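You operate a simulated robot arm through the tools that you are given. There is no shell and no other tool. Be economical: measure what you need, move in short steps, check, and stop when the job is done.

The job below is to be done with a simulated robot arm. You get a single attempt, and the scene is never put back.

JOB
Zero the gauge, then measure the beige crown: 21 mm goes to PASSED, anything else to REWORK.
Fine: zero with the arm down on the bare anvil, one press; raise the arm again.
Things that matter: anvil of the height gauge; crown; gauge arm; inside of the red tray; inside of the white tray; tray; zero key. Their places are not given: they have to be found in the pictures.

It is judged by the outcome, as a careful person would: the job done as asked, and still so three seconds after it is handed in. It fails if anything else is knocked over, pushed out of place, dropped, spilled or broken.

ROBOT AND FRAMES
A 6-joint arm with a fingered hand, fixed in place. Base frame: the origin is at the foot of the arm, x ahead of it, y to its left, z up. Lengths are in mm, angles in rad, forces in N, time in s.
Its first joint turns from -2.897 to 2.897 rad. Payload 4 kg.
The TCP is the grasp point between the finger pads, 26 mm short of the fingertips. In the tool frame z runs along the fingers and y along their closing line. The gripper opens to 132 mm. The gripper's body begins 73 mm behind the TCP. The gripper is a hand of 5 fingers: y runs from the thumb to the fingers, the wrist lies at [0, 0, -239] in the tool frame, and closing takes about 1.5 s.
Orientation is told as [roll, pitch, yaw] about the base's x, y, z axes, in that order, counted from this pose: with the fingers straight down and closing along the base's y, the tool's x points along the base's -x, its y along +y and its z along -z.

CONTROLS
- The arm moves only by the tool nudge_tool. Its argument "motion" is text: rows parted by semicolons, each of 6 numbers parted by spaces: the shift along the tool's x, y, z in units of 150 mm (1.0 is 150 mm), then the turn, a rotation vector about the tool's x, y, z in units of 180 degrees (1.0 is 180 degrees). In form: dx dy dz rx ry rz; .... A call has 1 to 12 rows; each row is the pose to reach, as a shift and turn from the pose commanded when the call began, along the tool's axes at that moment. "grip" is the finger opening in m, from 0 to 0.132, set as the call begins (left out, the last holds). A call with a number of a shift or a turn outside -1 to 1 is refused whole. Rows are played at 5 a second. More than 50 mm and 0.15 rad between two rows, or a gripper value outside its range, and nothing of the call is played. A pose out of reach is approached as far as the arm can. The call stops where the force on the tool passes 90 N (or 10 N more than at its start, if that is more) or the arm is blocked; 0.2 s more then pass. The fingers move at their own pace (about 45 mm/s each) and stop on an object; they squeeze with about 26 N. The grip force told is the motor's: it shows also when the fingers shut on nothing. Time passes only in rows, and 0.2 s behind the last, so rows that repeat a pose let the fingers close. It gives the time, the measured TCP pose, the force on the tool (base axes), the opening and the grip force at its end, in the units of the frame above (readings bear some noise), with the torque about the TCP (base axes, N m) and any sound that the robot's microphone picked up.
- Cameras (640 x 400 px; columns grow to the right, rows downward): "scene" is fixed at [51.7, 649.5, 1384]; the picture's right is [-0.84, -0.54, 0.00], its down [-0.27, 0.42, -0.87] and it looks along [0.46, -0.73, -0.50] (base axes); focal length 314 px, centre (320, 200). "wrist" rides on the gripper at [84, 2, -97] in the tool frame; the picture's right is [-0.02, 1.00, 0.00], its down [-0.75, -0.02, -0.66] and it looks along [-0.66, -0.01, 0.75] (tool axes); focal length 270 px, centre (320, 200).
- capture(camera): a new picture of that camera. The clock stands still meanwhile.
- curl_fingers(finger1, finger2, finger3, finger4, thumb_bend): sets how far each is bent, from 0 (flat) to 100 (curled in); at 30 the hand is open as for a grip, at 70 the pads meet at the TCP. One left out holds its place. A second passes; each finger stops where it meets its share of the squeeze, and holds until it gets a number again. A gripper value or a shape takes the hand back. It gives what a move gives, with no picture; readings hold the bend of each and the force on the fingers (four entries, about 0 where the hand has none), thumb and palm.
- preshape(shape): the hand has 5 fingers and takes this shape, open, in about a second: jaw (thumb against the fingers, like two jaws); tri (thumb and two fingers); tip (a fingertip pinch); poke (one finger out to press); point (the index stretched); flat (the hand flat); cup (the hand cupped); fist (a fist). The gripper value then closes the fingers along that shape, each until it touches; the sizes above hold for jaw. It gives what a move gives, with no picture.
- locate(camera, pixels): for up to 12 pixels [column, row] of the newest picture of that camera ("zoom" is the newest enlarged one), the place [x, y, z] in the base frame of the surface seen there, good to about 2 mm. The clock stands still meanwhile.
- close_up(camera, box): a new picture of the part [left, top, right, bottom] of that camera's present view, enlarged. The clock stands still meanwhile.
- job_done(): hands the job in; it is judged then, once.

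Go step by step. Measure first, check grasps and placings, and put right what went wrong. The budget is 80 turns and 46 pictures, counting those below and the enlarged ones. Unless the task says otherwise, let go and move clear before handing in, and close with one line.

The tools are called as a command line: name --argument value ..., lists and objects as JSON in quotes. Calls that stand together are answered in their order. nudge_tool: Moves the arm, as the interface text tells. Its arguments: {"type":"object","properties":{"motion":{"type":"string"},"grip":{"type":"number"}},"required":["motion"]} The other tools are called the same way: preshape (shape) gives the hand a shape; curl_fingers (finger1, finger2, finger3, finger4, thumb_bend) moves the fingers one by one; capture (camera) takes a picture; locate (camera, pixels) gives the place of the surface under pixels of a picture; close_up (camera, box) takes an enlarged picture of a part of a camera's view; job_done () hands the job in.

At the start:

```text
time: 0.0
tool_pos: [566.7, 90.6, 1165.8]
orientation: [-0.001, 0.001, 0.0]
wrist_force: [0.4, -1.1, -0.4]
torque: [0.02, 0.05, -0.02]
grip_width: 131.9
grasp_force: 0.0
shape: jaw
bend: [30.0, 30.0, 30.0, 30.0, 30.0]
finger forces: [0.0, 0.0, 0.0, 0.0, 0.0, 0.0]
```

scene: 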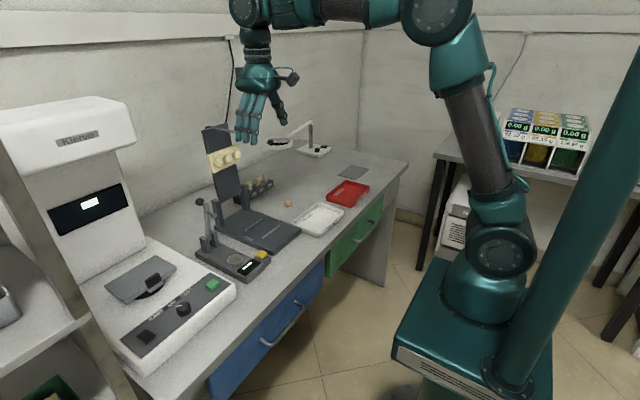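
wrist: 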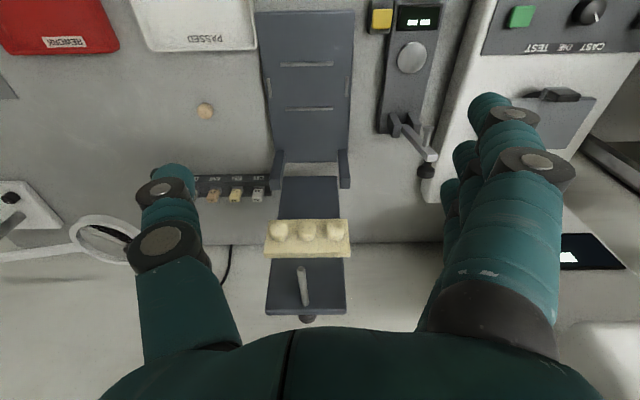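

The scene shows the gauge near scene pixel (235,255) and a small crown near (288,203); the trays are at (320,220) and (347,192). I'll enlarge these first.

close_up --camera "scene" --box '[180, 170, 300, 285]'

close_up --camera "wrist" --box '[340, 0, 480, 190]'

locate --camera "wrist" --pixels '[[206, 111], [411, 58], [382, 18], [395, 120], [425, 172], [418, 17], [380, 130], [195, 25], [60, 20], [437, 10], [206, 105], [435, 155]]'

```text
3.48 times, centred on (240, 228) of scene
```

zoom: 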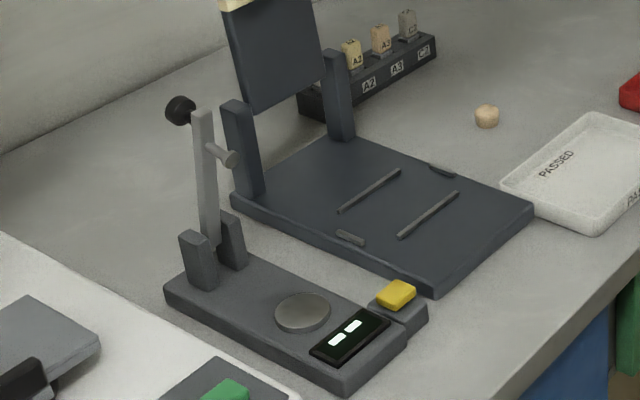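

```text
2.11 times, centred on (410, 95) of wrist
```

zoom: 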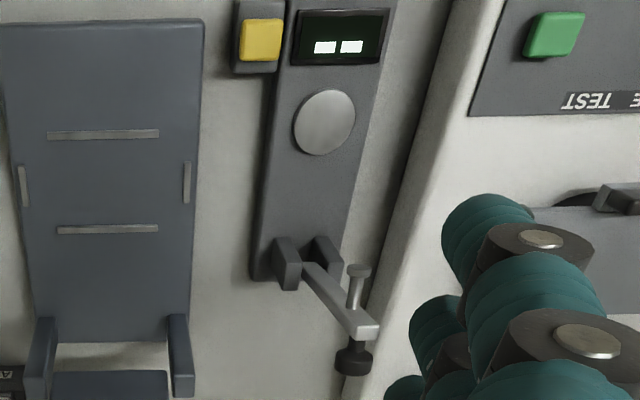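

```text
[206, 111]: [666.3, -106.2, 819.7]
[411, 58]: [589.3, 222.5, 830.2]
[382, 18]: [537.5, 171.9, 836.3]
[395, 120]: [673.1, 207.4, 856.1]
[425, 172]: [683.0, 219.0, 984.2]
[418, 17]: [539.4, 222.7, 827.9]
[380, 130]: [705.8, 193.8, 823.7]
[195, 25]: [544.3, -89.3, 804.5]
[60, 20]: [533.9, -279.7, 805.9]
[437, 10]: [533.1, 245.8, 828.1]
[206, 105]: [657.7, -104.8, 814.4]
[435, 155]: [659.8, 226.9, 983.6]
```

locate --camera "scene" --pixels '[[199.5, 202], [206.3, 204], [207.3, 230], [214.3, 216.5], [203.5, 241], [262, 253.5], [234.8, 259.6], [288, 203], [320, 218], [347, 195], [288, 212], [248, 268]]'

locate --camera "zoom" --pixels '[[356, 354], [356, 270], [352, 300], [340, 305], [312, 268], [362, 330], [286, 262], [325, 255], [262, 40], [324, 122], [230, 200], [372, 328]]'

close_up --camera "scene" --box '[260, 170, 380, 245]'

```text
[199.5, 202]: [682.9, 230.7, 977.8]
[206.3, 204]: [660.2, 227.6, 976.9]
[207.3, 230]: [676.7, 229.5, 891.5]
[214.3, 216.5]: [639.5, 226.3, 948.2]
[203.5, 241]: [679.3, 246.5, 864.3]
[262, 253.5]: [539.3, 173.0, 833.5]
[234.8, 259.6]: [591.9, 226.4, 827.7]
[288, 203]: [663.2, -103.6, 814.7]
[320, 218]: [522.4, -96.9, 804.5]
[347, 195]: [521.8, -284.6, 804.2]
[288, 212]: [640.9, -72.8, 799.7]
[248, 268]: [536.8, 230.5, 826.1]
```

```text
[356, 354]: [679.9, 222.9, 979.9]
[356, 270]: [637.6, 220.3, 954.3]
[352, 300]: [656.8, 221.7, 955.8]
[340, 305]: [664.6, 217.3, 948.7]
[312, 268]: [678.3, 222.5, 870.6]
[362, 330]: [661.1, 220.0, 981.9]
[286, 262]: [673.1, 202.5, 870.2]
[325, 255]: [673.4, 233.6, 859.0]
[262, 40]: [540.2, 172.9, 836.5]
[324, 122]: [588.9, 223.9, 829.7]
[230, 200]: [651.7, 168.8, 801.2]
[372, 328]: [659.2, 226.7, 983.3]
```

```text
5.33 times, centred on (320, 208) of scene
```

zoom: 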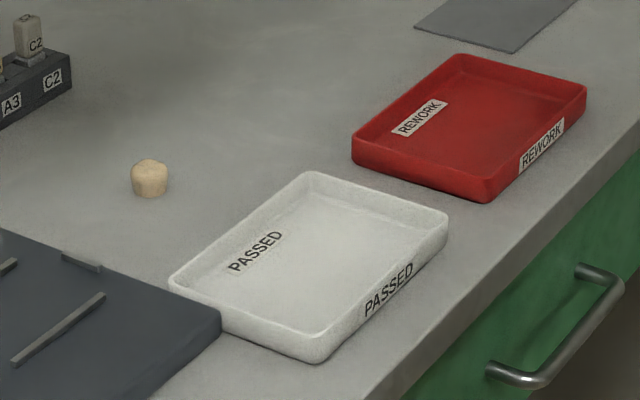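

Table z≈800, crown ≈(664,-105, top 820), anvil ≈(591,225,829), upright gauge arm with knob near (680,224,979), key (540,173,836). Now I check the furnace's clearance beside the gauge and try the tip shape.

locate --camera "wrist" --pixels '[[478, 20], [470, 50], [460, 80], [450, 100], [440, 140], [432, 180], [500, 15], [520, 60], [550, 95], [480, 5], [320, 250], [300, 310]]'

preshape --shape "tip"

capture --camera "wrist"

close_up --camera "scene" --box '[200, 0, 360, 160]'

```text
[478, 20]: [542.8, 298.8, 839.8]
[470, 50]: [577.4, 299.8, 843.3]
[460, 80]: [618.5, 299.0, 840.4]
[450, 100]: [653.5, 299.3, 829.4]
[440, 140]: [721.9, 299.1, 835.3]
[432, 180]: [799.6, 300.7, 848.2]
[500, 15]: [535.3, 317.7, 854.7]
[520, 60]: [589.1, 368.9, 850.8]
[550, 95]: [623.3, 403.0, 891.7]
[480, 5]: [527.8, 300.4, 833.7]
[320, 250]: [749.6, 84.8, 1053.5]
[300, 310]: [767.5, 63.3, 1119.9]
```

```text
time: 0.9
tool_pos: [567.3, 90.4, 1164.5]
orientation: [0.001, -0.001, 0.001]
wrist_force: [0.3, -0.7, 0.6]
torque: [0.01, 0.0, -0.03]
grip_width: 131.8
grasp_force: 0.1
shape: tip
bend: [0.0, 30.0, 30.0, 0.0, 30.0]
finger forces: [0.0, 0.0, 0.1, 0.0, 0.0, 0.1]
```

```text
40 pictures are left
```

wrist: 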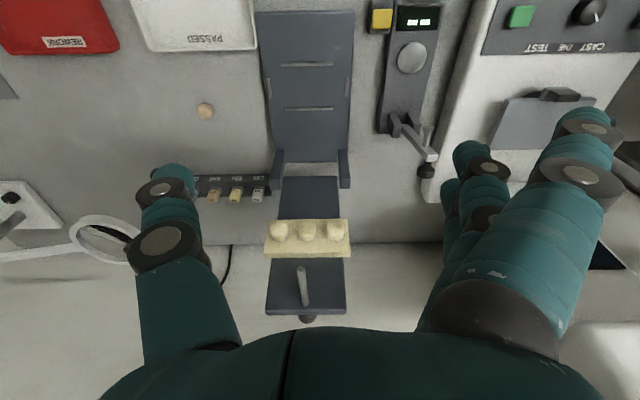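

```text
2.50 times, centred on (280, 80) of scene
```

zoom: 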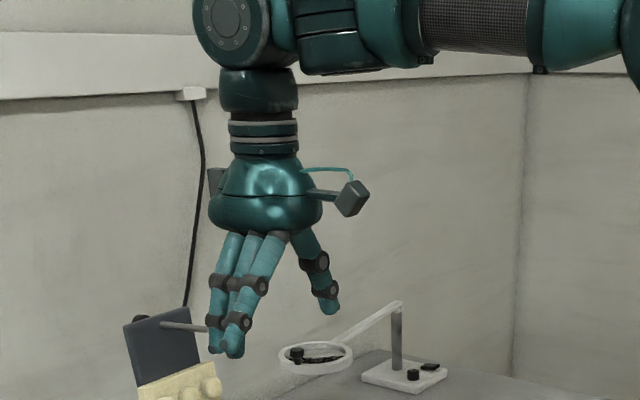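

The furnace side is at y≈299 with its top at z≈850, so there is about 75 mm beside the gauge arm. I'll curl the outer fingers away and use the two middle fingers plus thumb, then look at the shape.

curl_fingers --finger1 100 --finger2 55 --finger3 55 --finger4 100 --thumb_bend 55

capture --camera "wrist"

close_up --camera "scene" --box '[200, 20, 340, 160]'

```text
time: 1.9
tool_pos: [566.5, 90.3, 1165.0]
orientation: [0.001, 0.001, 0.0]
wrist_force: [-0.5, 0.0, -0.9]
torque: [-0.03, -0.02, 0.01]
grip_width: 50.1
grasp_force: 0.1
shape: fingers
bend: [100.0, 55.0, 55.0, 100.0, 55.0]
finger forces: [0.0, 0.0, 0.0, 0.0, 0.0, 0.1]
```

```text
38 pictures are left
```

wrist: 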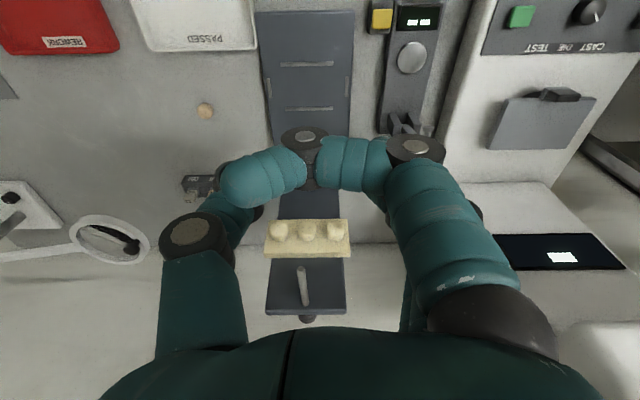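

```text
2.86 times, centred on (270, 90) of scene
```

zoom: 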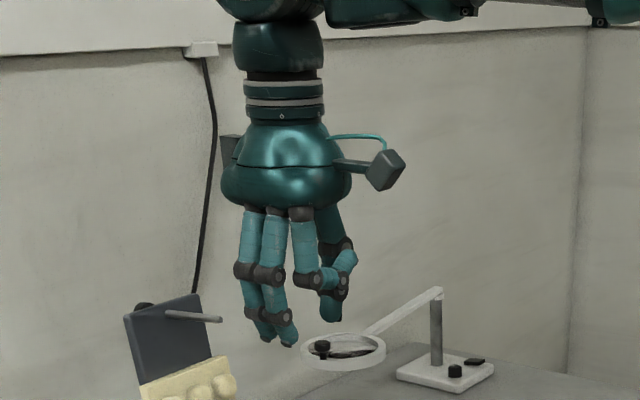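

With two fingers at 55 the opening is 50 mm. I'll look closely at the gauge arm to get the geometry of knob, arm and stem before touching it.

close_up --camera "scene" --box '[180, 190, 245, 260]'

```text
5.71 times, centred on (212, 225) of scene
```

zoom: 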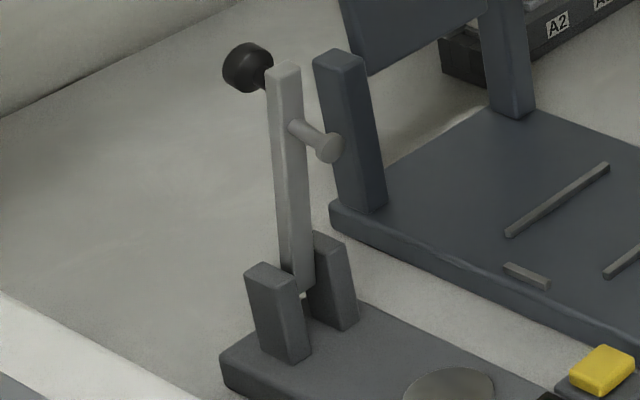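

locate --camera "zoom" --pixels '[[245, 65], [262, 60], [283, 66], [276, 90], [295, 90], [298, 126], [330, 148], [280, 180], [300, 180], [288, 270], [270, 300], [328, 240]]'

```text
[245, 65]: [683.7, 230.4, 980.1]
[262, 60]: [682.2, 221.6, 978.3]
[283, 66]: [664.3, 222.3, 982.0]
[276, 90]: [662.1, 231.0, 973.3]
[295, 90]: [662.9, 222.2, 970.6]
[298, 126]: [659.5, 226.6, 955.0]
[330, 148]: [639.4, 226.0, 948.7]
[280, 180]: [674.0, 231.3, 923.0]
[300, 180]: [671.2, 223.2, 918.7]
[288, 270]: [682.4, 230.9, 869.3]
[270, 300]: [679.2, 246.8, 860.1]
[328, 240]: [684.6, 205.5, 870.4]
```

The arm stands at a slight forward lean: hinge ≈(684,225,860), knob ≈(685,225,979), stem tip (638,226,950). I'll move above the knob.

nudge_tool --motion "-0.14 0.15 0.128 0 0 0; -0.28 0.3 0.256 0 0 0; -0.42 0.45 0.384 0 0 0; -0.56 0.6 0.51 0 0 0; -0.7 0.75 0.64 0 0 0; -0.837 0.9 0.767 0 0 0; -0.837 0.9 0.767 0 0 0"

capture --camera "wrist"

close_up --camera "scene" --box '[150, 130, 270, 250]'

```text
time: 3.5
tool_pos: [695.0, 227.1, 1050.6]
orientation: [0.0, -0.001, 0.0]
wrist_force: [0.2, 0.0, -1.3]
torque: [-0.03, 0.0, 0.01]
grip_width: 50.1
grasp_force: 0.0
shape: fingers
bend: [100.0, 55.0, 55.0, 100.0, 55.0]
finger forces: [0.0, 0.0, 0.1, 0.0, 0.1, 0.0]
```

```text
35 pictures are left
```

wrist: 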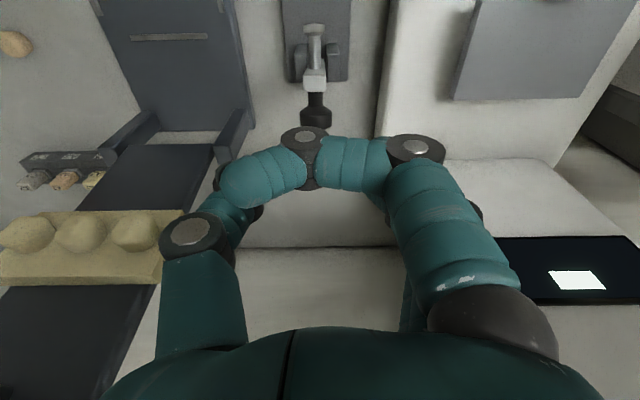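

```text
3.33 times, centred on (210, 190) of scene
```

zoom: 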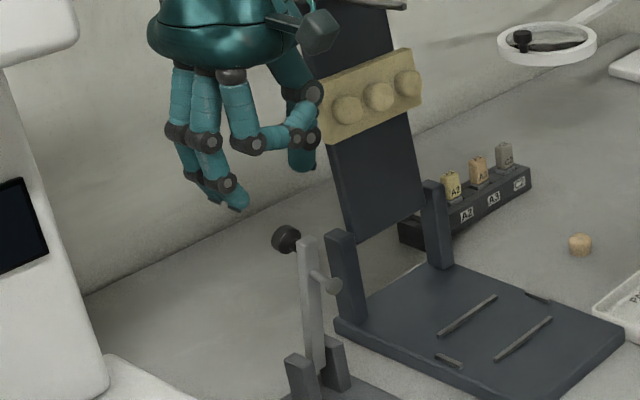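

Knob sits at wrist (315,110), in line with the hand. I'll measure its position from this view.

locate --camera "wrist" --pixels '[[301, 112], [331, 112], [316, 112], [316, 122], [316, 96], [314, 72], [314, 84], [304, 80], [325, 80], [313, 30]]'

close_up --camera "wrist" --box '[265, 0, 375, 140]'

```text
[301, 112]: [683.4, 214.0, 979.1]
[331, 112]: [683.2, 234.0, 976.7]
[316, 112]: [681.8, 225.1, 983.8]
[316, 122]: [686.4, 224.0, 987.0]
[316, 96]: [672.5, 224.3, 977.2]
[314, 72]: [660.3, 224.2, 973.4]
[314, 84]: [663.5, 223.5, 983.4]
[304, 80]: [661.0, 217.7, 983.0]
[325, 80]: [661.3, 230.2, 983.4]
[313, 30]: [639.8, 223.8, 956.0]
```

```text
2.86 times, centred on (320, 70) of wrist
```

zoom: 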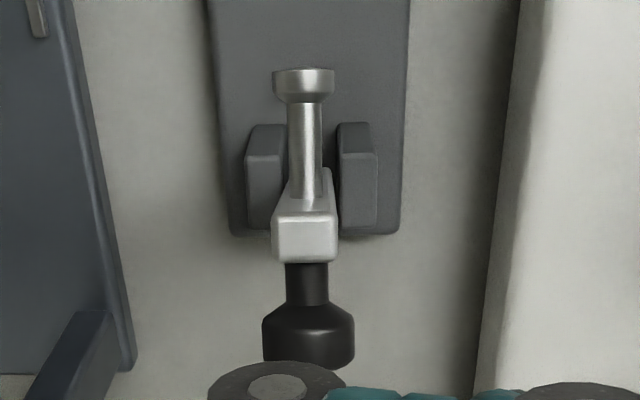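

Knob head: 20 mm diameter, centred near (690,224,978). I'll descend with the fingers straddling it.

nudge_tool --motion "0 -0.015 0.16 0 0 0; 0 -0.015 0.32 0 0 0; 0 -0.015 0.48 0 0 0; 0 -0.015 0.48 0 0 0"

close_up --camera "scene" --box '[170, 160, 250, 240]'

```text
time: 4.5
tool_pos: [694.5, 222.6, 980.0]
orientation: [0.001, 0.001, -0.002]
wrist_force: [-1.0, 0.2, -0.3]
torque: [0.02, 0.01, 0.04]
grip_width: 50.2
grasp_force: 0.1
shape: fingers
bend: [100.0, 55.0, 55.0, 100.0, 55.0]
finger forces: [0.1, 0.0, 0.0, 0.0, 0.1, 0.0]
```

```text
5.00 times, centred on (210, 200) of scene
```

zoom: 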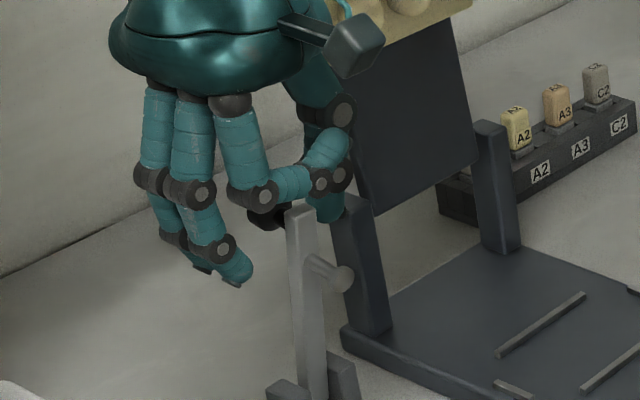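

The fingers straddle the knob with the arm clear in front, so I close on it.

curl_fingers --finger2 68 --finger3 68 --thumb_bend 68

close_up --camera "scene" --box '[170, 160, 250, 240]'

```text
time: 5.5
tool_pos: [694.2, 222.5, 979.9]
orientation: [-0.002, -0.001, -0.001]
wrist_force: [-1.2, 0.2, 0.0]
torque: [-0.02, 0.01, 0.02]
grip_width: 45.0
grasp_force: 0.2
shape: fingers
bend: [100.0, 67.0, 68.0, 100.0, 68.0]
finger forces: [0.1, 0.6, 0.1, 0.1, 0.1, 0.0]
```

```text
5.00 times, centred on (210, 200) of scene
```

zoom: 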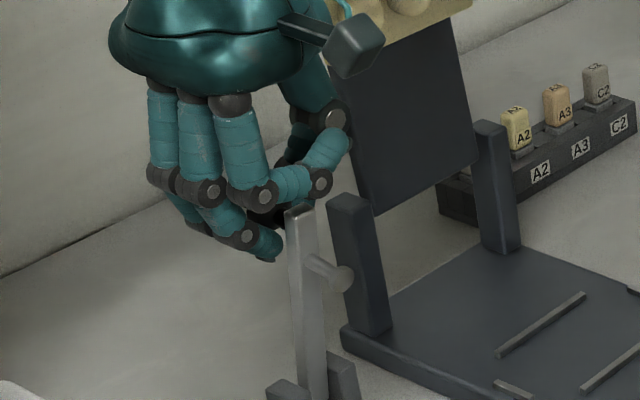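

The fingers closed to 68 almost without force, so the knob (x 680–700) is mostly missed. I'll reopen, shift 7 mm toward the arm and close further.

curl_fingers --finger2 55 --finger3 55 --thumb_bend 55

nudge_tool --motion "0.03 0.01 0 0 0 0; 0.05 0.01 0 0 0 0; 0.05 0.01 0 0 0 0"

curl_fingers --finger2 75 --finger3 75 --thumb_bend 75

close_up --camera "scene" --box '[180, 170, 240, 230]'

capture --camera "wrist"

```text
time: 6.5
tool_pos: [694.5, 223.3, 979.4]
orientation: [0.0, 0.0, -0.002]
wrist_force: [-0.2, -0.3, -0.3]
torque: [0.0, 0.02, -0.01]
grip_width: 50.1
grasp_force: 0.1
shape: fingers
bend: [100.0, 55.0, 55.0, 100.0, 55.0]
finger forces: [0.0, 0.0, 0.1, 0.0, 0.0, 0.0]
```

```text
time: 7.3
tool_pos: [686.9, 224.3, 979.4]
orientation: [0.001, -0.002, 0.0]
wrist_force: [0.5, 0.8, -0.4]
torque: [0.01, 0.0, -0.01]
grip_width: 49.8
grasp_force: 0.0
shape: fingers
bend: [100.0, 55.0, 55.0, 100.0, 55.0]
finger forces: [0.0, 0.0, 0.0, 0.1, 0.0, 0.1]
```

```text
time: 8.3
tool_pos: [685.7, 224.3, 978.0]
orientation: [0.0, 0.001, 0.002]
wrist_force: [0.3, -0.1, -15.2]
torque: [0.08, 0.02, -0.08]
grip_width: 44.3
grasp_force: 13.7
shape: fingers
bend: [100.0, 70.0, 72.0, 100.0, 69.0]
finger forces: [0.0, 6.7, 7.5, 0.1, 12.2, 0.1]
```

```text
6.67 times, centred on (210, 200) of scene
```

zoom: 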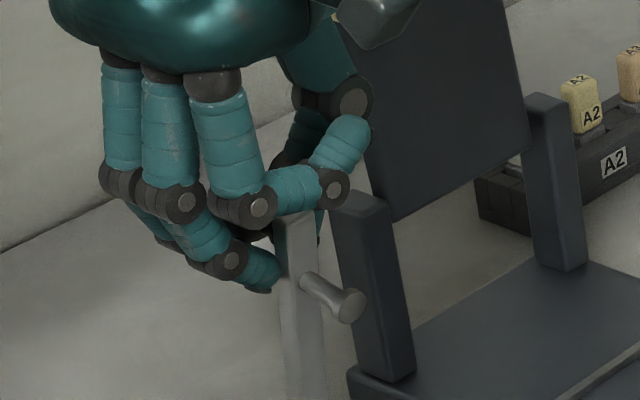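

```text
29 pictures are left
```

wrist: 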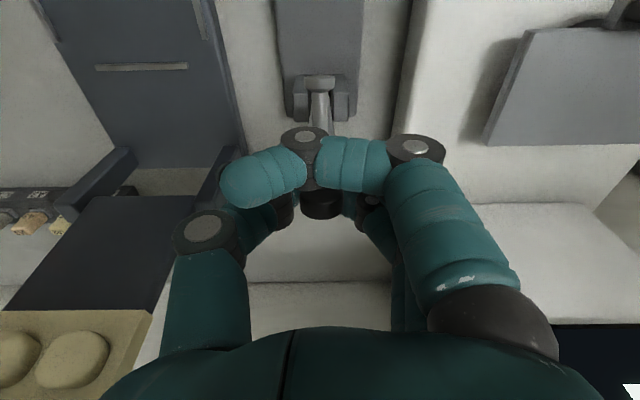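

The knob is gripped (13 N). I'll begin the arc about the hinge with 20° and check.

nudge_tool --motion "0.068 0 0.002 0 0 0; 0.137 0 0.009 0 0 0; 0.205 0 0.024 0 0 0; 0.27 0 0.043 0 0 0; 0.27 0 0.043 0 0 0"

close_up --camera "scene" --box '[180, 180, 260, 260]'

```text
time: 9.5
tool_pos: [643.9, 226.5, 971.4]
orientation: [0.001, 0.001, -0.001]
wrist_force: [3.6, -3.4, -7.0]
torque: [0.02, -0.13, -0.06]
grip_width: 44.0
grasp_force: 11.1
shape: fingers
bend: [100.0, 71.0, 73.0, 100.0, 69.0]
finger forces: [0.1, 4.9, 4.4, 0.1, 12.3, 0.0]
```

```text
5.00 times, centred on (220, 220) of scene
```

zoom: 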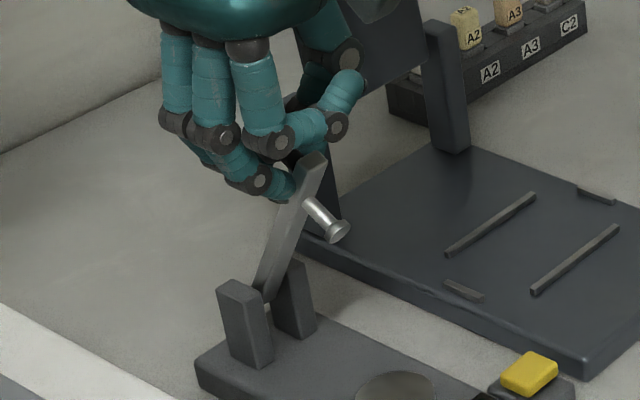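

The arm follows smoothly. Continuing the arc.

nudge_tool --motion "0.062 0 0.027 0 0 0; 0.125 0 0.056 0 0 0; 0.184 0 0.094 0 0 0; 0.239 0 0.133 0 0 0; 0.289 0 0.18 0 0 0; 0.337 0 0.228 0 0 0; 0.379 0 0.283 0 0 0; 0.418 0 0.339 0 0 0; 0.418 0 0.339 0 0 0"

close_up --camera "scene" --box '[190, 190, 280, 280]'

```text
time: 11.5
tool_pos: [584.1, 222.5, 919.6]
orientation: [0.001, -0.001, -0.001]
wrist_force: [30.3, 2.0, -15.9]
torque: [0.22, -0.38, -0.23]
grip_width: 44.7
grasp_force: 26.2
shape: fingers
bend: [100.0, 72.0, 73.0, 100.0, 68.0]
finger forces: [0.0, 12.8, 26.5, 0.0, 12.7, 0.0]
```

```text
4.44 times, centred on (235, 235) of scene
```

zoom: 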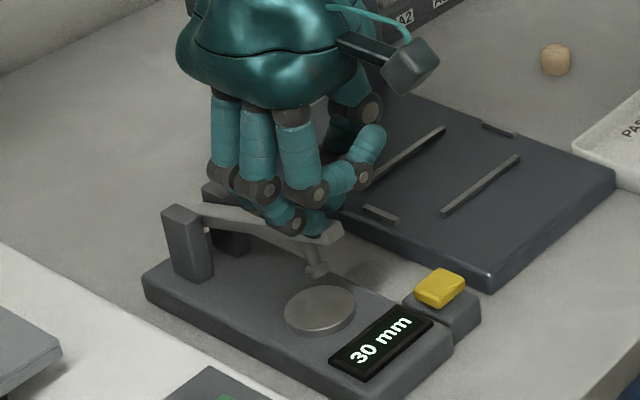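

The display lights up: 30 mm with the arm still above the anvil. A 30 N side force says I'm pulling outward, so I'll ease inward while lowering.

nudge_tool --motion "-0.01 0 0.04 0 0 0; 0.0 0 0.09 0 0 0; 0.012 0 0.14 0 0 0; 0.02 0 0.18 0 0 0; 0.02 0 0.18 0 0 0"

close_up --camera "scene" --box '[190, 190, 280, 280]'

```text
time: 12.7
tool_pos: [578.8, 224.2, 893.2]
orientation: [0.0, 0.003, -0.001]
wrist_force: [-6.4, -3.4, -0.1]
torque: [0.16, 0.1, -0.06]
grip_width: 44.3
grasp_force: 10.5
shape: fingers
bend: [100.0, 72.0, 74.0, 100.0, 69.0]
finger forces: [0.1, 9.7, 1.3, 0.0, 9.5, 0.0]
```

```text
4.44 times, centred on (235, 235) of scene
```

zoom: 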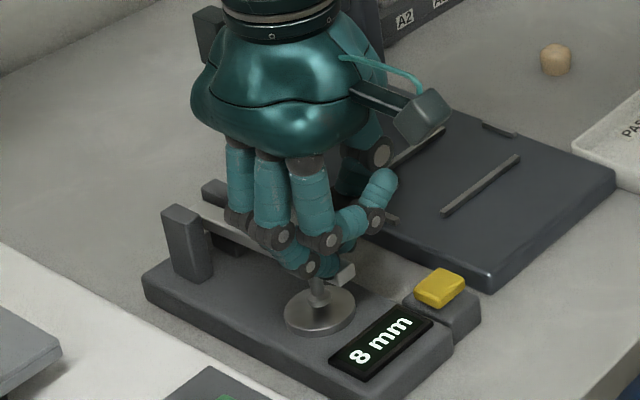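

Reading 8 mm now; lowering a little more until the stem rests on the anvil.

nudge_tool --motion "0.005 0 0.027 0 0 0; 0.005 0 0.05 0 0 0; 0.005 0 0.05 0 0 0"

close_up --camera "scene" --box '[190, 190, 280, 280]'

```text
time: 13.5
tool_pos: [579.5, 224.4, 887.5]
orientation: [0.0, 0.001, 0.0]
wrist_force: [-6.3, -2.7, 3.6]
torque: [0.13, 0.14, 0.02]
grip_width: 44.1
grasp_force: 10.3
shape: fingers
bend: [100.0, 72.0, 75.0, 100.0, 69.0]
finger forces: [0.1, 12.3, 0.0, 0.0, 8.4, 0.0]
```

```text
4.44 times, centred on (235, 235) of scene
```

zoom: 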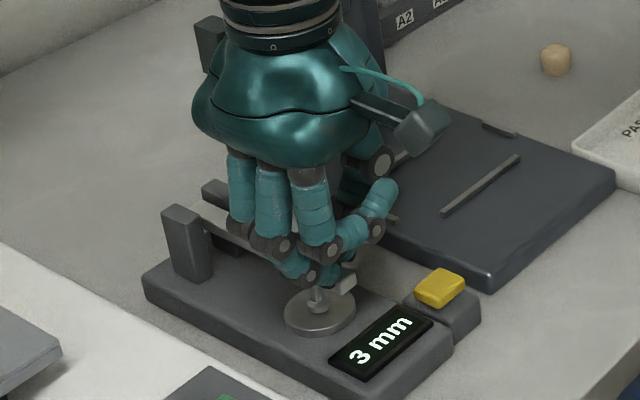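

nudge_tool --motion "0 0 0.02 0 0 0; 0 0 0.04 0 0 0; 0 0 0.04 0 0 0"

close_up --camera "scene" --box '[190, 190, 280, 280]'

```text
time: 14.3
tool_pos: [577.5, 224.2, 882.0]
orientation: [0.0, -0.004, 0.001]
wrist_force: [-7.9, 2.1, 36.8]
torque: [0.25, 0.43, -0.09]
grip_width: 43.6
grasp_force: 27.1
shape: fingers
bend: [100.0, 75.0, 75.0, 100.0, 72.0]
finger forces: [0.1, 32.3, 3.7, 0.0, 17.7, 0.0]
```

```text
4.44 times, centred on (235, 235) of scene
```

zoom: 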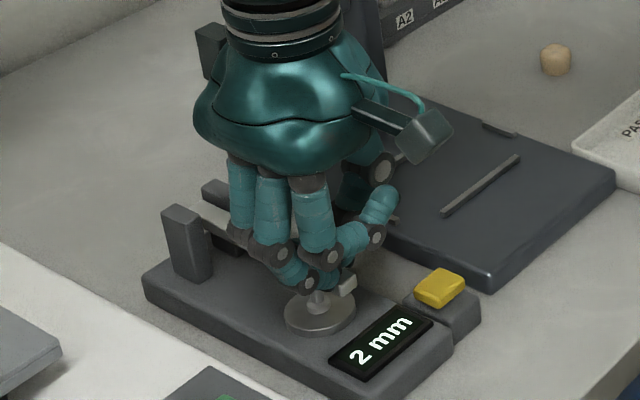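

Stem is on the anvil (37 N, reading 2 mm offset). I relieve the force and open the fingers.

nudge_tool --motion "0 0 -0.02 0 0 0; 0 0 -0.02 0 0 0"

curl_fingers --finger2 53 --finger3 53 --thumb_bend 53

nudge_tool --motion "0 0 -0.15 0 0 0; 0 0 -0.3 0 0 0; 0 0 -0.5 0 0 0; 0 0 -0.7 0 0 0; 0 0 -0.7 0 0 0"

close_up --camera "scene" --box '[190, 190, 280, 280]'

capture --camera "wrist"

```text
time: 14.9
tool_pos: [578.4, 223.9, 883.8]
orientation: [0.002, -0.001, -0.003]
wrist_force: [3.9, 5.4, 22.3]
torque: [0.36, 0.15, -0.11]
grip_width: 43.3
grasp_force: 20.0
shape: fingers
bend: [100.0, 75.0, 75.0, 100.0, 72.0]
finger forces: [0.0, 29.6, 0.1, 0.1, 11.3, 0.0]
```

```text
time: 15.9
tool_pos: [578.3, 224.6, 884.0]
orientation: [0.0, -0.001, -0.001]
wrist_force: [-0.8, -1.3, 5.9]
torque: [-0.04, -0.03, -0.02]
grip_width: 50.6
grasp_force: 3.1
shape: fingers
bend: [100.0, 53.0, 79.0, 100.0, 53.0]
finger forces: [0.0, 0.1, 6.3, 0.1, 0.0, 0.0]
```

```text
time: 17.1
tool_pos: [579.1, 221.9, 986.8]
orientation: [0.001, -0.001, -0.002]
wrist_force: [0.4, -0.4, -0.5]
torque: [0.0, -0.01, -0.01]
grip_width: 50.6
grasp_force: 0.1
shape: fingers
bend: [100.0, 53.0, 53.0, 100.0, 53.0]
finger forces: [0.0, 0.0, 0.0, 0.1, 0.1, 0.1]
```

```text
4.44 times, centred on (235, 235) of scene
```

zoom: 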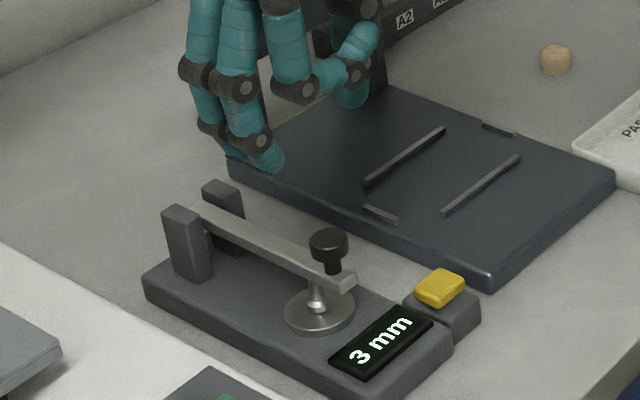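

```text
22 pictures are left
```

wrist: 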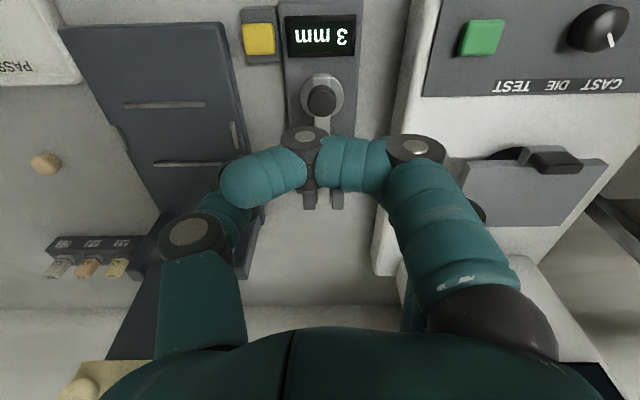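

The reading is 3 mm with the hand off, versus 2 mm while pressed; finger 3 may have lifted it a hair. I'll take the poke shape, press the knob down from the top, then zero.

preshape --shape "poke"

close_up --camera "scene" --box '[170, 130, 290, 280]'

capture --camera "wrist"

```text
time: 18.0
tool_pos: [579.2, 224.3, 986.9]
orientation: [-0.001, 0.002, -0.001]
wrist_force: [0.2, -0.8, -0.1]
torque: [-0.01, -0.02, -0.02]
grip_width: 0.0
grasp_force: 0.1
shape: poke
bend: [100.0, 100.0, 100.0, 100.0, 47.0]
finger forces: [0.0, 0.0, 0.0, 0.0, 0.0, 0.1]
```

```text
2.67 times, centred on (230, 205) of scene
```

zoom: 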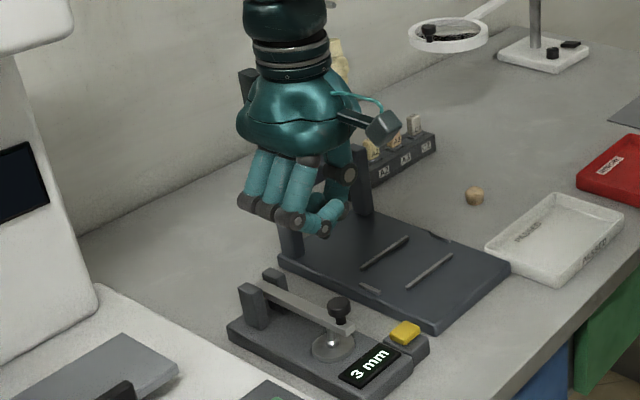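

```text
20 pictures are left
```

wrist: 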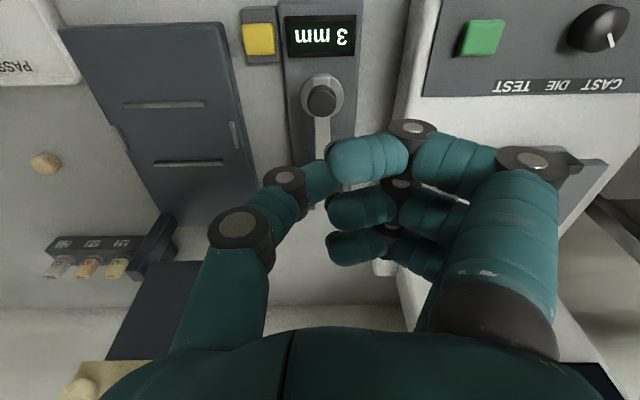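

locate --camera "wrist" --pixels '[[316, 178], [318, 190], [283, 180], [355, 160], [350, 140], [350, 210], [322, 99], [259, 40], [247, 25], [272, 50]]'

close_up --camera "scene" --box '[245, 170, 320, 230]'

```text
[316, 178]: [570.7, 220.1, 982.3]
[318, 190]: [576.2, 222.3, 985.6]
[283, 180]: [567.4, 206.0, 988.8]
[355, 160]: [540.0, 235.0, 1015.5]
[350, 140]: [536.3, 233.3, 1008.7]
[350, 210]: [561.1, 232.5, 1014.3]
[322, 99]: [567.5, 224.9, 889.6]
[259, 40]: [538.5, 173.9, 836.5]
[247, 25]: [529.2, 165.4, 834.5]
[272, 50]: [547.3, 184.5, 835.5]
```

```text
6.67 times, centred on (282, 200) of scene
```

zoom: 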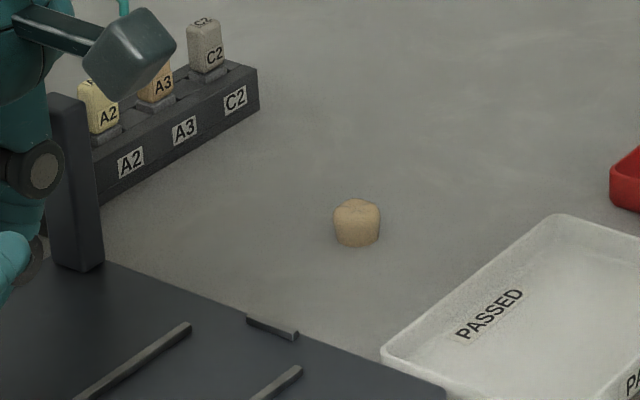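

Thumb tip is the lowest point, near (577,221), about 20–26 mm below the TCP. I'll place it over the knob (567.5,225,890) and press lightly.

nudge_tool --motion "0.05 0.015 0.1 0 0 0; 0.07 0.02 0.25 0 0 0; 0.07 0.02 0.4 0 0 0; 0.07 0.02 0.47 0 0 0; 0.07 0.02 0.47 0 0 0"

nudge_tool --motion "0 0 0.02 0 0 0; 0 0 0.03 0 0 0; 0 0 0.03 0 0 0"

```text
time: 19.2
tool_pos: [566.9, 227.6, 917.9]
orientation: [0.0, -0.001, 0.001]
wrist_force: [0.1, -1.3, -0.1]
torque: [0.01, 0.02, 0.0]
grip_width: 0.1
grasp_force: 0.1
shape: poke
bend: [100.0, 100.0, 100.0, 100.0, 47.0]
finger forces: [0.0, 0.0, 0.1, 0.0, 0.0, 0.0]
```

```text
time: 20.0
tool_pos: [566.9, 228.1, 913.3]
orientation: [0.003, -0.001, -0.002]
wrist_force: [-4.7, -4.0, 23.1]
torque: [-0.02, -0.01, 0.02]
grip_width: 0.0
grasp_force: 0.0
shape: poke
bend: [100.0, 100.0, 100.0, 100.0, 47.0]
finger forces: [0.1, 0.1, 0.0, 0.0, 22.5, 0.0]
```

Thumb pressed the knob with 23 N; the tip is about 25 mm below TCP. I'll lift off, move above the key at (539,174,836) and read the display.

nudge_tool --motion "0 0 -0.15 0 0 0; 0 0 -0.3 0 0 0; 0.09 -0.18 -0.3 0 0 0; 0.18 -0.35 -0.3 0 0 0; 0.18 -0.35 -0.2 0 0 0; 0.18 -0.35 0.0 0 0 0; 0.18 -0.35 0.15 0 0 0; 0.18 -0.35 0.2 0 0 0; 0.18 -0.35 0.2 0 0 0"

close_up --camera "scene" --box '[200, 195, 290, 285]'

```text
time: 22.0
tool_pos: [539.1, 174.3, 884.2]
orientation: [-0.001, 0.0, -0.002]
wrist_force: [0.0, -0.7, 0.2]
torque: [-0.01, 0.02, 0.0]
grip_width: 0.0
grasp_force: 0.0
shape: poke
bend: [100.0, 100.0, 100.0, 100.0, 47.0]
finger forces: [0.1, 0.0, 0.1, 0.1, 0.0, 0.0]
```

```text
4.44 times, centred on (245, 240) of scene
```

zoom: 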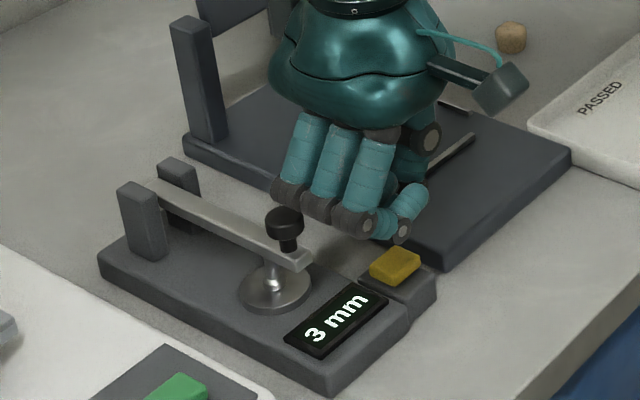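

At rest the reading is 3 mm – the offset to zero. Descending like this would bring the curled fingers onto the knob, so I'll rise and turn the hand so the fingers point toward -x.

nudge_tool --motion "0 0 -0.25 0 0 0; 0 0 -0.5 0 0 -0.04; 0 0 -0.5 0 0 -0.085; 0 0 -0.5 0 0 -0.13; 0 0 -0.5 0 0 -0.175; 0 0 -0.5 0 0 -0.22; 0 0 -0.5 0 0 -0.265; 0 0 -0.5 0 0 -0.31; 0 0 -0.5 0 0 -0.355; 0 0 -0.5 0 0 -0.4; 0 0 -0.5 0 0 -0.45; 0 0 -0.5 0 0 -0.45"

nudge_tool --motion "0 0 0.2 0 0 0; 0 0 0.4 0 0 0; 0 0 0.55 0 0 0; 0 0 0.55 0 0 0"

close_up --camera "scene" --box '[200, 195, 290, 285]'

```text
refused: row 11 steps farther than a row can; nothing moved
```

```text
time: 22.5
tool_pos: [547.2, 172.6, 863.7]
orientation: [0.008, -0.029, -0.008]
wrist_force: [-20.6, -23.8, 63.7]
torque: [3.39, -1.94, 0.37]
grip_width: 0.0
grasp_force: 0.1
shape: poke
bend: [100.0, 100.0, 100.0, 100.0, 47.0]
finger forces: [0.1, 0.0, 36.4, 44.3, 0.0, 0.0]
stopped in row 2: the force on the tool passed its limit (the readings are from after the stop); the commanded pose is now the measured one
```

```text
4.44 times, centred on (245, 240) of scene
```

zoom: 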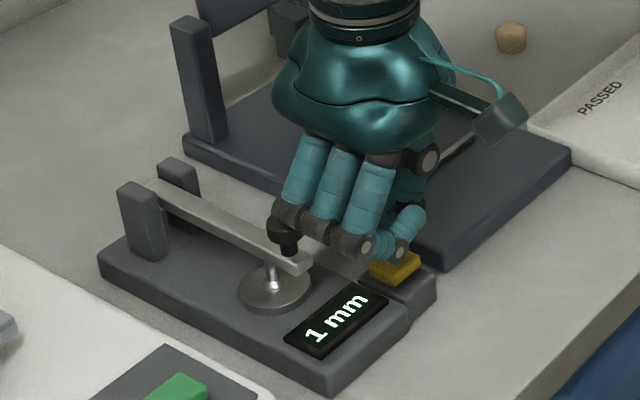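

The turn was refused and the queued descent pressed the curled fingers on the knob; that was a mistake of mine in chaining the moves. The thumb felt no force, so the key likely wasn't pressed. I lift straight up and check.

nudge_tool --motion "0 0 -0.1 0 0 0; 0 0 -0.3 0 0 0; 0 0 -0.6 0 0 0; 0 0 -0.6 0 0 0"

close_up --camera "scene" --box '[200, 195, 290, 285]'

```text
time: 23.5
tool_pos: [542.0, 169.5, 950.1]
orientation: [0.005, -0.02, -0.004]
wrist_force: [0.0, 0.1, 0.0]
torque: [0.03, -0.01, -0.01]
grip_width: 0.1
grasp_force: 0.1
shape: poke
bend: [100.0, 100.0, 100.0, 100.0, 47.0]
finger forces: [0.0, 0.2, 0.1, 0.2, 0.0, 0.1]
```

```text
4.44 times, centred on (245, 240) of scene
```

zoom: 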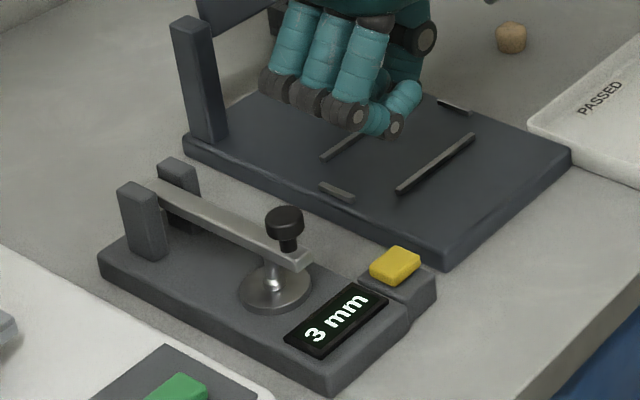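

Gauge unharmed: 3 mm, all in place. Now the turn alone, with correct step sizes.

nudge_tool --motion "0 0 0 0 0.006 0; 0 0 0 0 0.006 -0.045; 0 0 0 0 0.006 -0.09; 0 0 0 0 0.006 -0.135; 0 0 0 0 0.006 -0.18; 0 0 0 0 0.006 -0.225; 0 0 0 0 0.006 -0.27; 0 0 0 0 0.006 -0.315; 0 0 0 0 0.006 -0.36; 0 0 0 0 0.006 -0.405; 0 0 0 0 0.006 -0.45; 0 0 0 0 0.006 -0.45"

```text
time: 26.1
tool_pos: [543.2, 173.5, 948.7]
orientation: [-0.01, 0.006, 1.409]
wrist_force: [-0.1, 0.8, -0.1]
torque: [0.0, -0.02, 0.01]
grip_width: 0.2
grasp_force: 0.0
shape: poke
bend: [100.0, 100.0, 100.0, 100.0, 47.0]
finger forces: [0.0, 0.0, 0.0, 0.0, 0.0, 0.1]
```

Turned to yaw 1.41. I descend to just above the key and check.

nudge_tool --motion "0 0.02 0.2 0 0 0; 0 0.02 0.4 0 0 0; 0 0.02 0.49 0 0 0; 0 0.02 0.49 0 0 0"

close_up --camera "scene" --box '[200, 195, 290, 285]'

```text
time: 27.1
tool_pos: [542.7, 171.8, 877.1]
orientation: [-0.008, 0.007, 1.407]
wrist_force: [0.5, -0.7, 0.3]
torque: [-0.02, 0.0, 0.0]
grip_width: 0.0
grasp_force: 0.2
shape: poke
bend: [100.0, 100.0, 100.0, 100.0, 47.0]
finger forces: [0.0, 0.0, 0.0, 0.0, 0.1, 0.0]
```

```text
4.44 times, centred on (245, 240) of scene
```

zoom: 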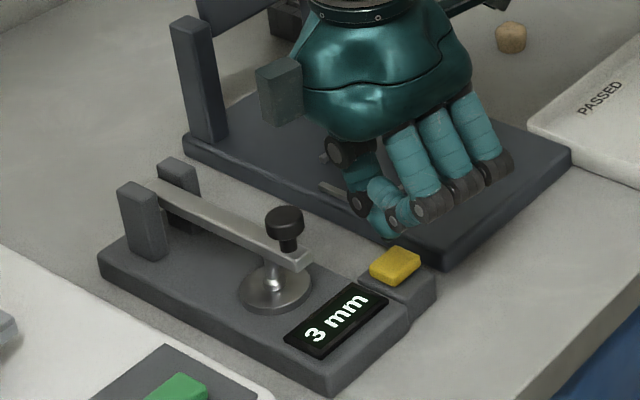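

locate --camera "zoom" --pixels '[[382, 230], [375, 215], [390, 222], [395, 262], [395, 253], [372, 268], [418, 260]]'

```text
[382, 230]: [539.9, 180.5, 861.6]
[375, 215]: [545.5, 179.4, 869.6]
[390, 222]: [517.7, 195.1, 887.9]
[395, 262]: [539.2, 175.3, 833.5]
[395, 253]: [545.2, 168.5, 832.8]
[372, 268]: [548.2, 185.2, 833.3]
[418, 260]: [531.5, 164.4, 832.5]
```

The thumb tip centres near (541,172), over the key top. I press down in small steps.

nudge_tool --motion "0 0.01 0.06 0 0 0; 0 0.01 0.11 0 0 0; 0 0.01 0.11 0 0 0"

```text
time: 27.9
tool_pos: [540.6, 171.8, 858.9]
orientation: [-0.009, 0.006, 1.409]
wrist_force: [0.7, -1.1, 1.3]
torque: [0.0, -0.03, -0.02]
grip_width: 0.0
grasp_force: 0.2
shape: poke
bend: [100.0, 100.0, 100.0, 100.0, 47.0]
finger forces: [0.0, 0.0, 0.1, 0.1, 1.2, 0.0]
```

Just touching (1.2 N on the thumb). Pressing a few more millimetres, monotonic.

nudge_tool --motion "0 0 0.01 0 0 0; 0 0 0.02 0 0 0; 0 0 0.02 0 0 0"

close_up --camera "scene" --box '[200, 195, 290, 285]'

```text
time: 28.7
tool_pos: [540.2, 172.0, 857.0]
orientation: [-0.007, 0.004, 1.409]
wrist_force: [1.4, -0.6, 2.6]
torque: [-0.01, 0.0, -0.04]
grip_width: 0.2
grasp_force: 0.0
shape: poke
bend: [100.0, 100.0, 100.0, 100.0, 47.0]
finger forces: [0.0, 0.1, 0.0, 0.0, 2.3, 0.0]
heard: click
```

```text
4.44 times, centred on (245, 240) of scene
```

zoom: 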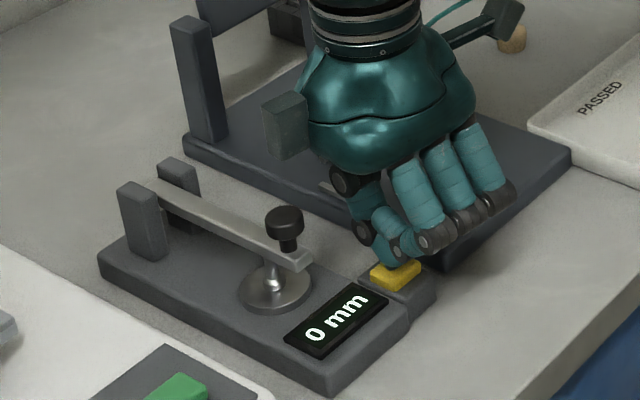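

Click heard, display 0 mm. I rise and turn back.

nudge_tool --motion "0 0 -0.25 0 0 0; 0 0 -0.5 0 0 0; 0 0 -0.7 0 0 0.045; 0 0 -0.7 0 0 0.09; 0 0 -0.7 0 0 0.135; 0 0 -0.7 0 0 0.18; 0 0 -0.7 0 0 0.225; 0 0 -0.7 0 0 0.27; 0 0 -0.7 0 0 0.315; 0 0 -0.7 0 0 0.36; 0 0 -0.7 0 0 0.405; 0 0 -0.7 0 0 0.45"

curl_fingers --finger1 100 --finger2 53 --finger3 53 --finger4 100 --thumb_bend 53

```text
time: 31.3
tool_pos: [539.1, 174.7, 962.1]
orientation: [-0.006, -0.008, -0.006]
wrist_force: [-0.1, 0.2, -1.3]
torque: [0.0, -0.03, -0.02]
grip_width: 0.1
grasp_force: 0.1
shape: poke
bend: [100.0, 100.0, 100.0, 100.0, 47.0]
finger forces: [0.1, 0.1, 0.1, 0.0, 0.0, 0.1]
```

```text
time: 32.3
tool_pos: [538.4, 173.8, 960.2]
orientation: [-0.006, -0.005, -0.006]
wrist_force: [-0.2, -0.5, -0.2]
torque: [0.0, 0.01, 0.02]
grip_width: 51.1
grasp_force: 0.1
shape: fingers
bend: [100.0, 53.0, 53.0, 100.0, 53.0]
finger forces: [0.0, 0.0, 0.0, 0.1, 0.1, 0.1]
```

Now over the knob and down around it.

nudge_tool --motion "-0.1 0.17 0 0 0 0; -0.197 0.337 0 0 0 0; -0.197 0.337 0.15 0 0 0; -0.197 0.337 0.33 0 0 0; -0.197 0.337 0.5 0 0 0; -0.197 0.337 0.5 0 0 0"

close_up --camera "scene" --box '[200, 195, 290, 285]'

```text
time: 33.7
tool_pos: [569.3, 224.5, 886.2]
orientation: [-0.005, -0.006, -0.004]
wrist_force: [-0.1, 0.4, 0.2]
torque: [-0.04, 0.03, 0.0]
grip_width: 51.3
grasp_force: 0.1
shape: fingers
bend: [100.0, 53.0, 53.0, 100.0, 53.0]
finger forces: [0.0, 0.0, 0.1, 0.0, 0.0, 0.0]
```

```text
4.44 times, centred on (245, 240) of scene
```

zoom: 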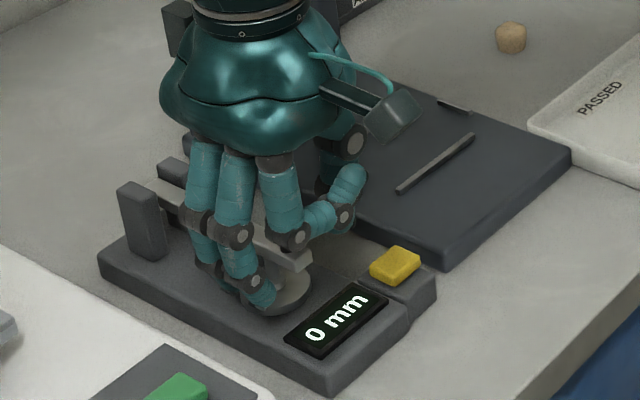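

Closing on the knob.

curl_fingers --finger2 70 --finger3 70 --thumb_bend 70

nudge_tool --motion "-0.018 0 -0.069 0 0 0; -0.04 0 -0.136 0 0 0; -0.07 0 -0.2 0 0 0; -0.103 0 -0.263 0 0 0; -0.145 0 -0.32 0 0 0; -0.187 0 -0.377 0 0 0; -0.187 0 -0.377 0 0 0"

close_up --camera "scene" --box '[190, 185, 280, 275]'

```text
time: 34.7
tool_pos: [568.9, 223.9, 886.6]
orientation: [-0.006, -0.008, -0.005]
wrist_force: [0.3, 0.5, 0.4]
torque: [0.08, 0.03, 0.05]
grip_width: 45.2
grasp_force: 4.9
shape: fingers
bend: [100.0, 67.0, 67.0, 100.0, 68.0]
finger forces: [0.1, 2.1, 2.5, 0.0, 4.1, 0.0]
```

```text
time: 36.3
tool_pos: [595.5, 224.8, 943.5]
orientation: [-0.006, -0.008, -0.005]
wrist_force: [-0.5, 3.5, 0.0]
torque: [0.11, 0.08, -0.07]
grip_width: 44.8
grasp_force: 5.1
shape: fingers
bend: [100.0, 68.0, 69.0, 100.0, 69.0]
finger forces: [0.1, 4.3, 2.3, 0.1, 3.2, 0.1]
```

```text
4.44 times, centred on (235, 230) of scene
```

zoom: 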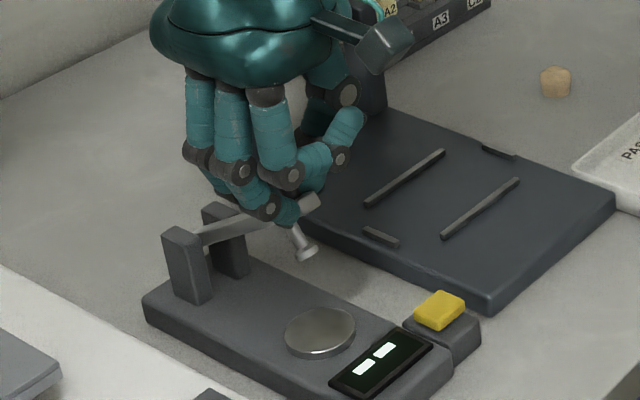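

The arm lifts with little force. Completing the arc up.

nudge_tool --motion "-0.05 0 -0.053 0 0 0; -0.103 0 -0.098 0 0 0; -0.16 0 -0.14 0 0 0; -0.22 0 -0.176 0 0 0; -0.285 0 -0.207 0 0 0; -0.35 0 -0.233 0 0 0; -0.419 0 -0.253 0 0 0; -0.488 0 -0.267 0 0 0; -0.558 0 -0.274 0 0 0; -0.63 0 -0.275 0 0 0; -0.63 0 -0.275 0 0 0"

close_up --camera "scene" --box '[180, 175, 270, 265]'

```text
time: 38.7
tool_pos: [689.5, 224.9, 985.3]
orientation: [-0.007, -0.004, -0.006]
wrist_force: [-14.2, 3.0, -5.6]
torque: [0.08, 0.29, -0.06]
grip_width: 45.0
grasp_force: 8.0
shape: fingers
bend: [100.0, 67.0, 66.0, 100.0, 69.0]
finger forces: [0.0, 3.0, 3.4, 0.0, 9.8, 0.0]
```

```text
4.44 times, centred on (225, 220) of scene
```

zoom: 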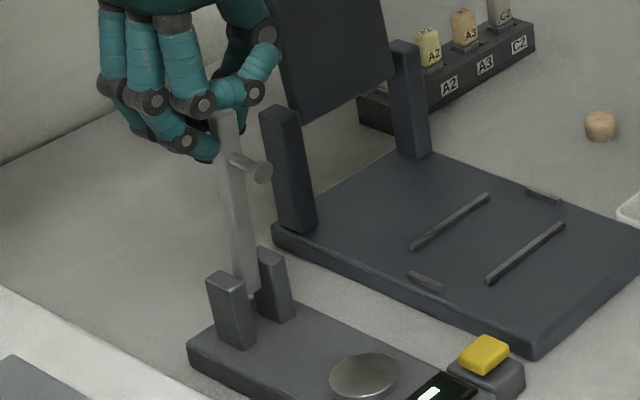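

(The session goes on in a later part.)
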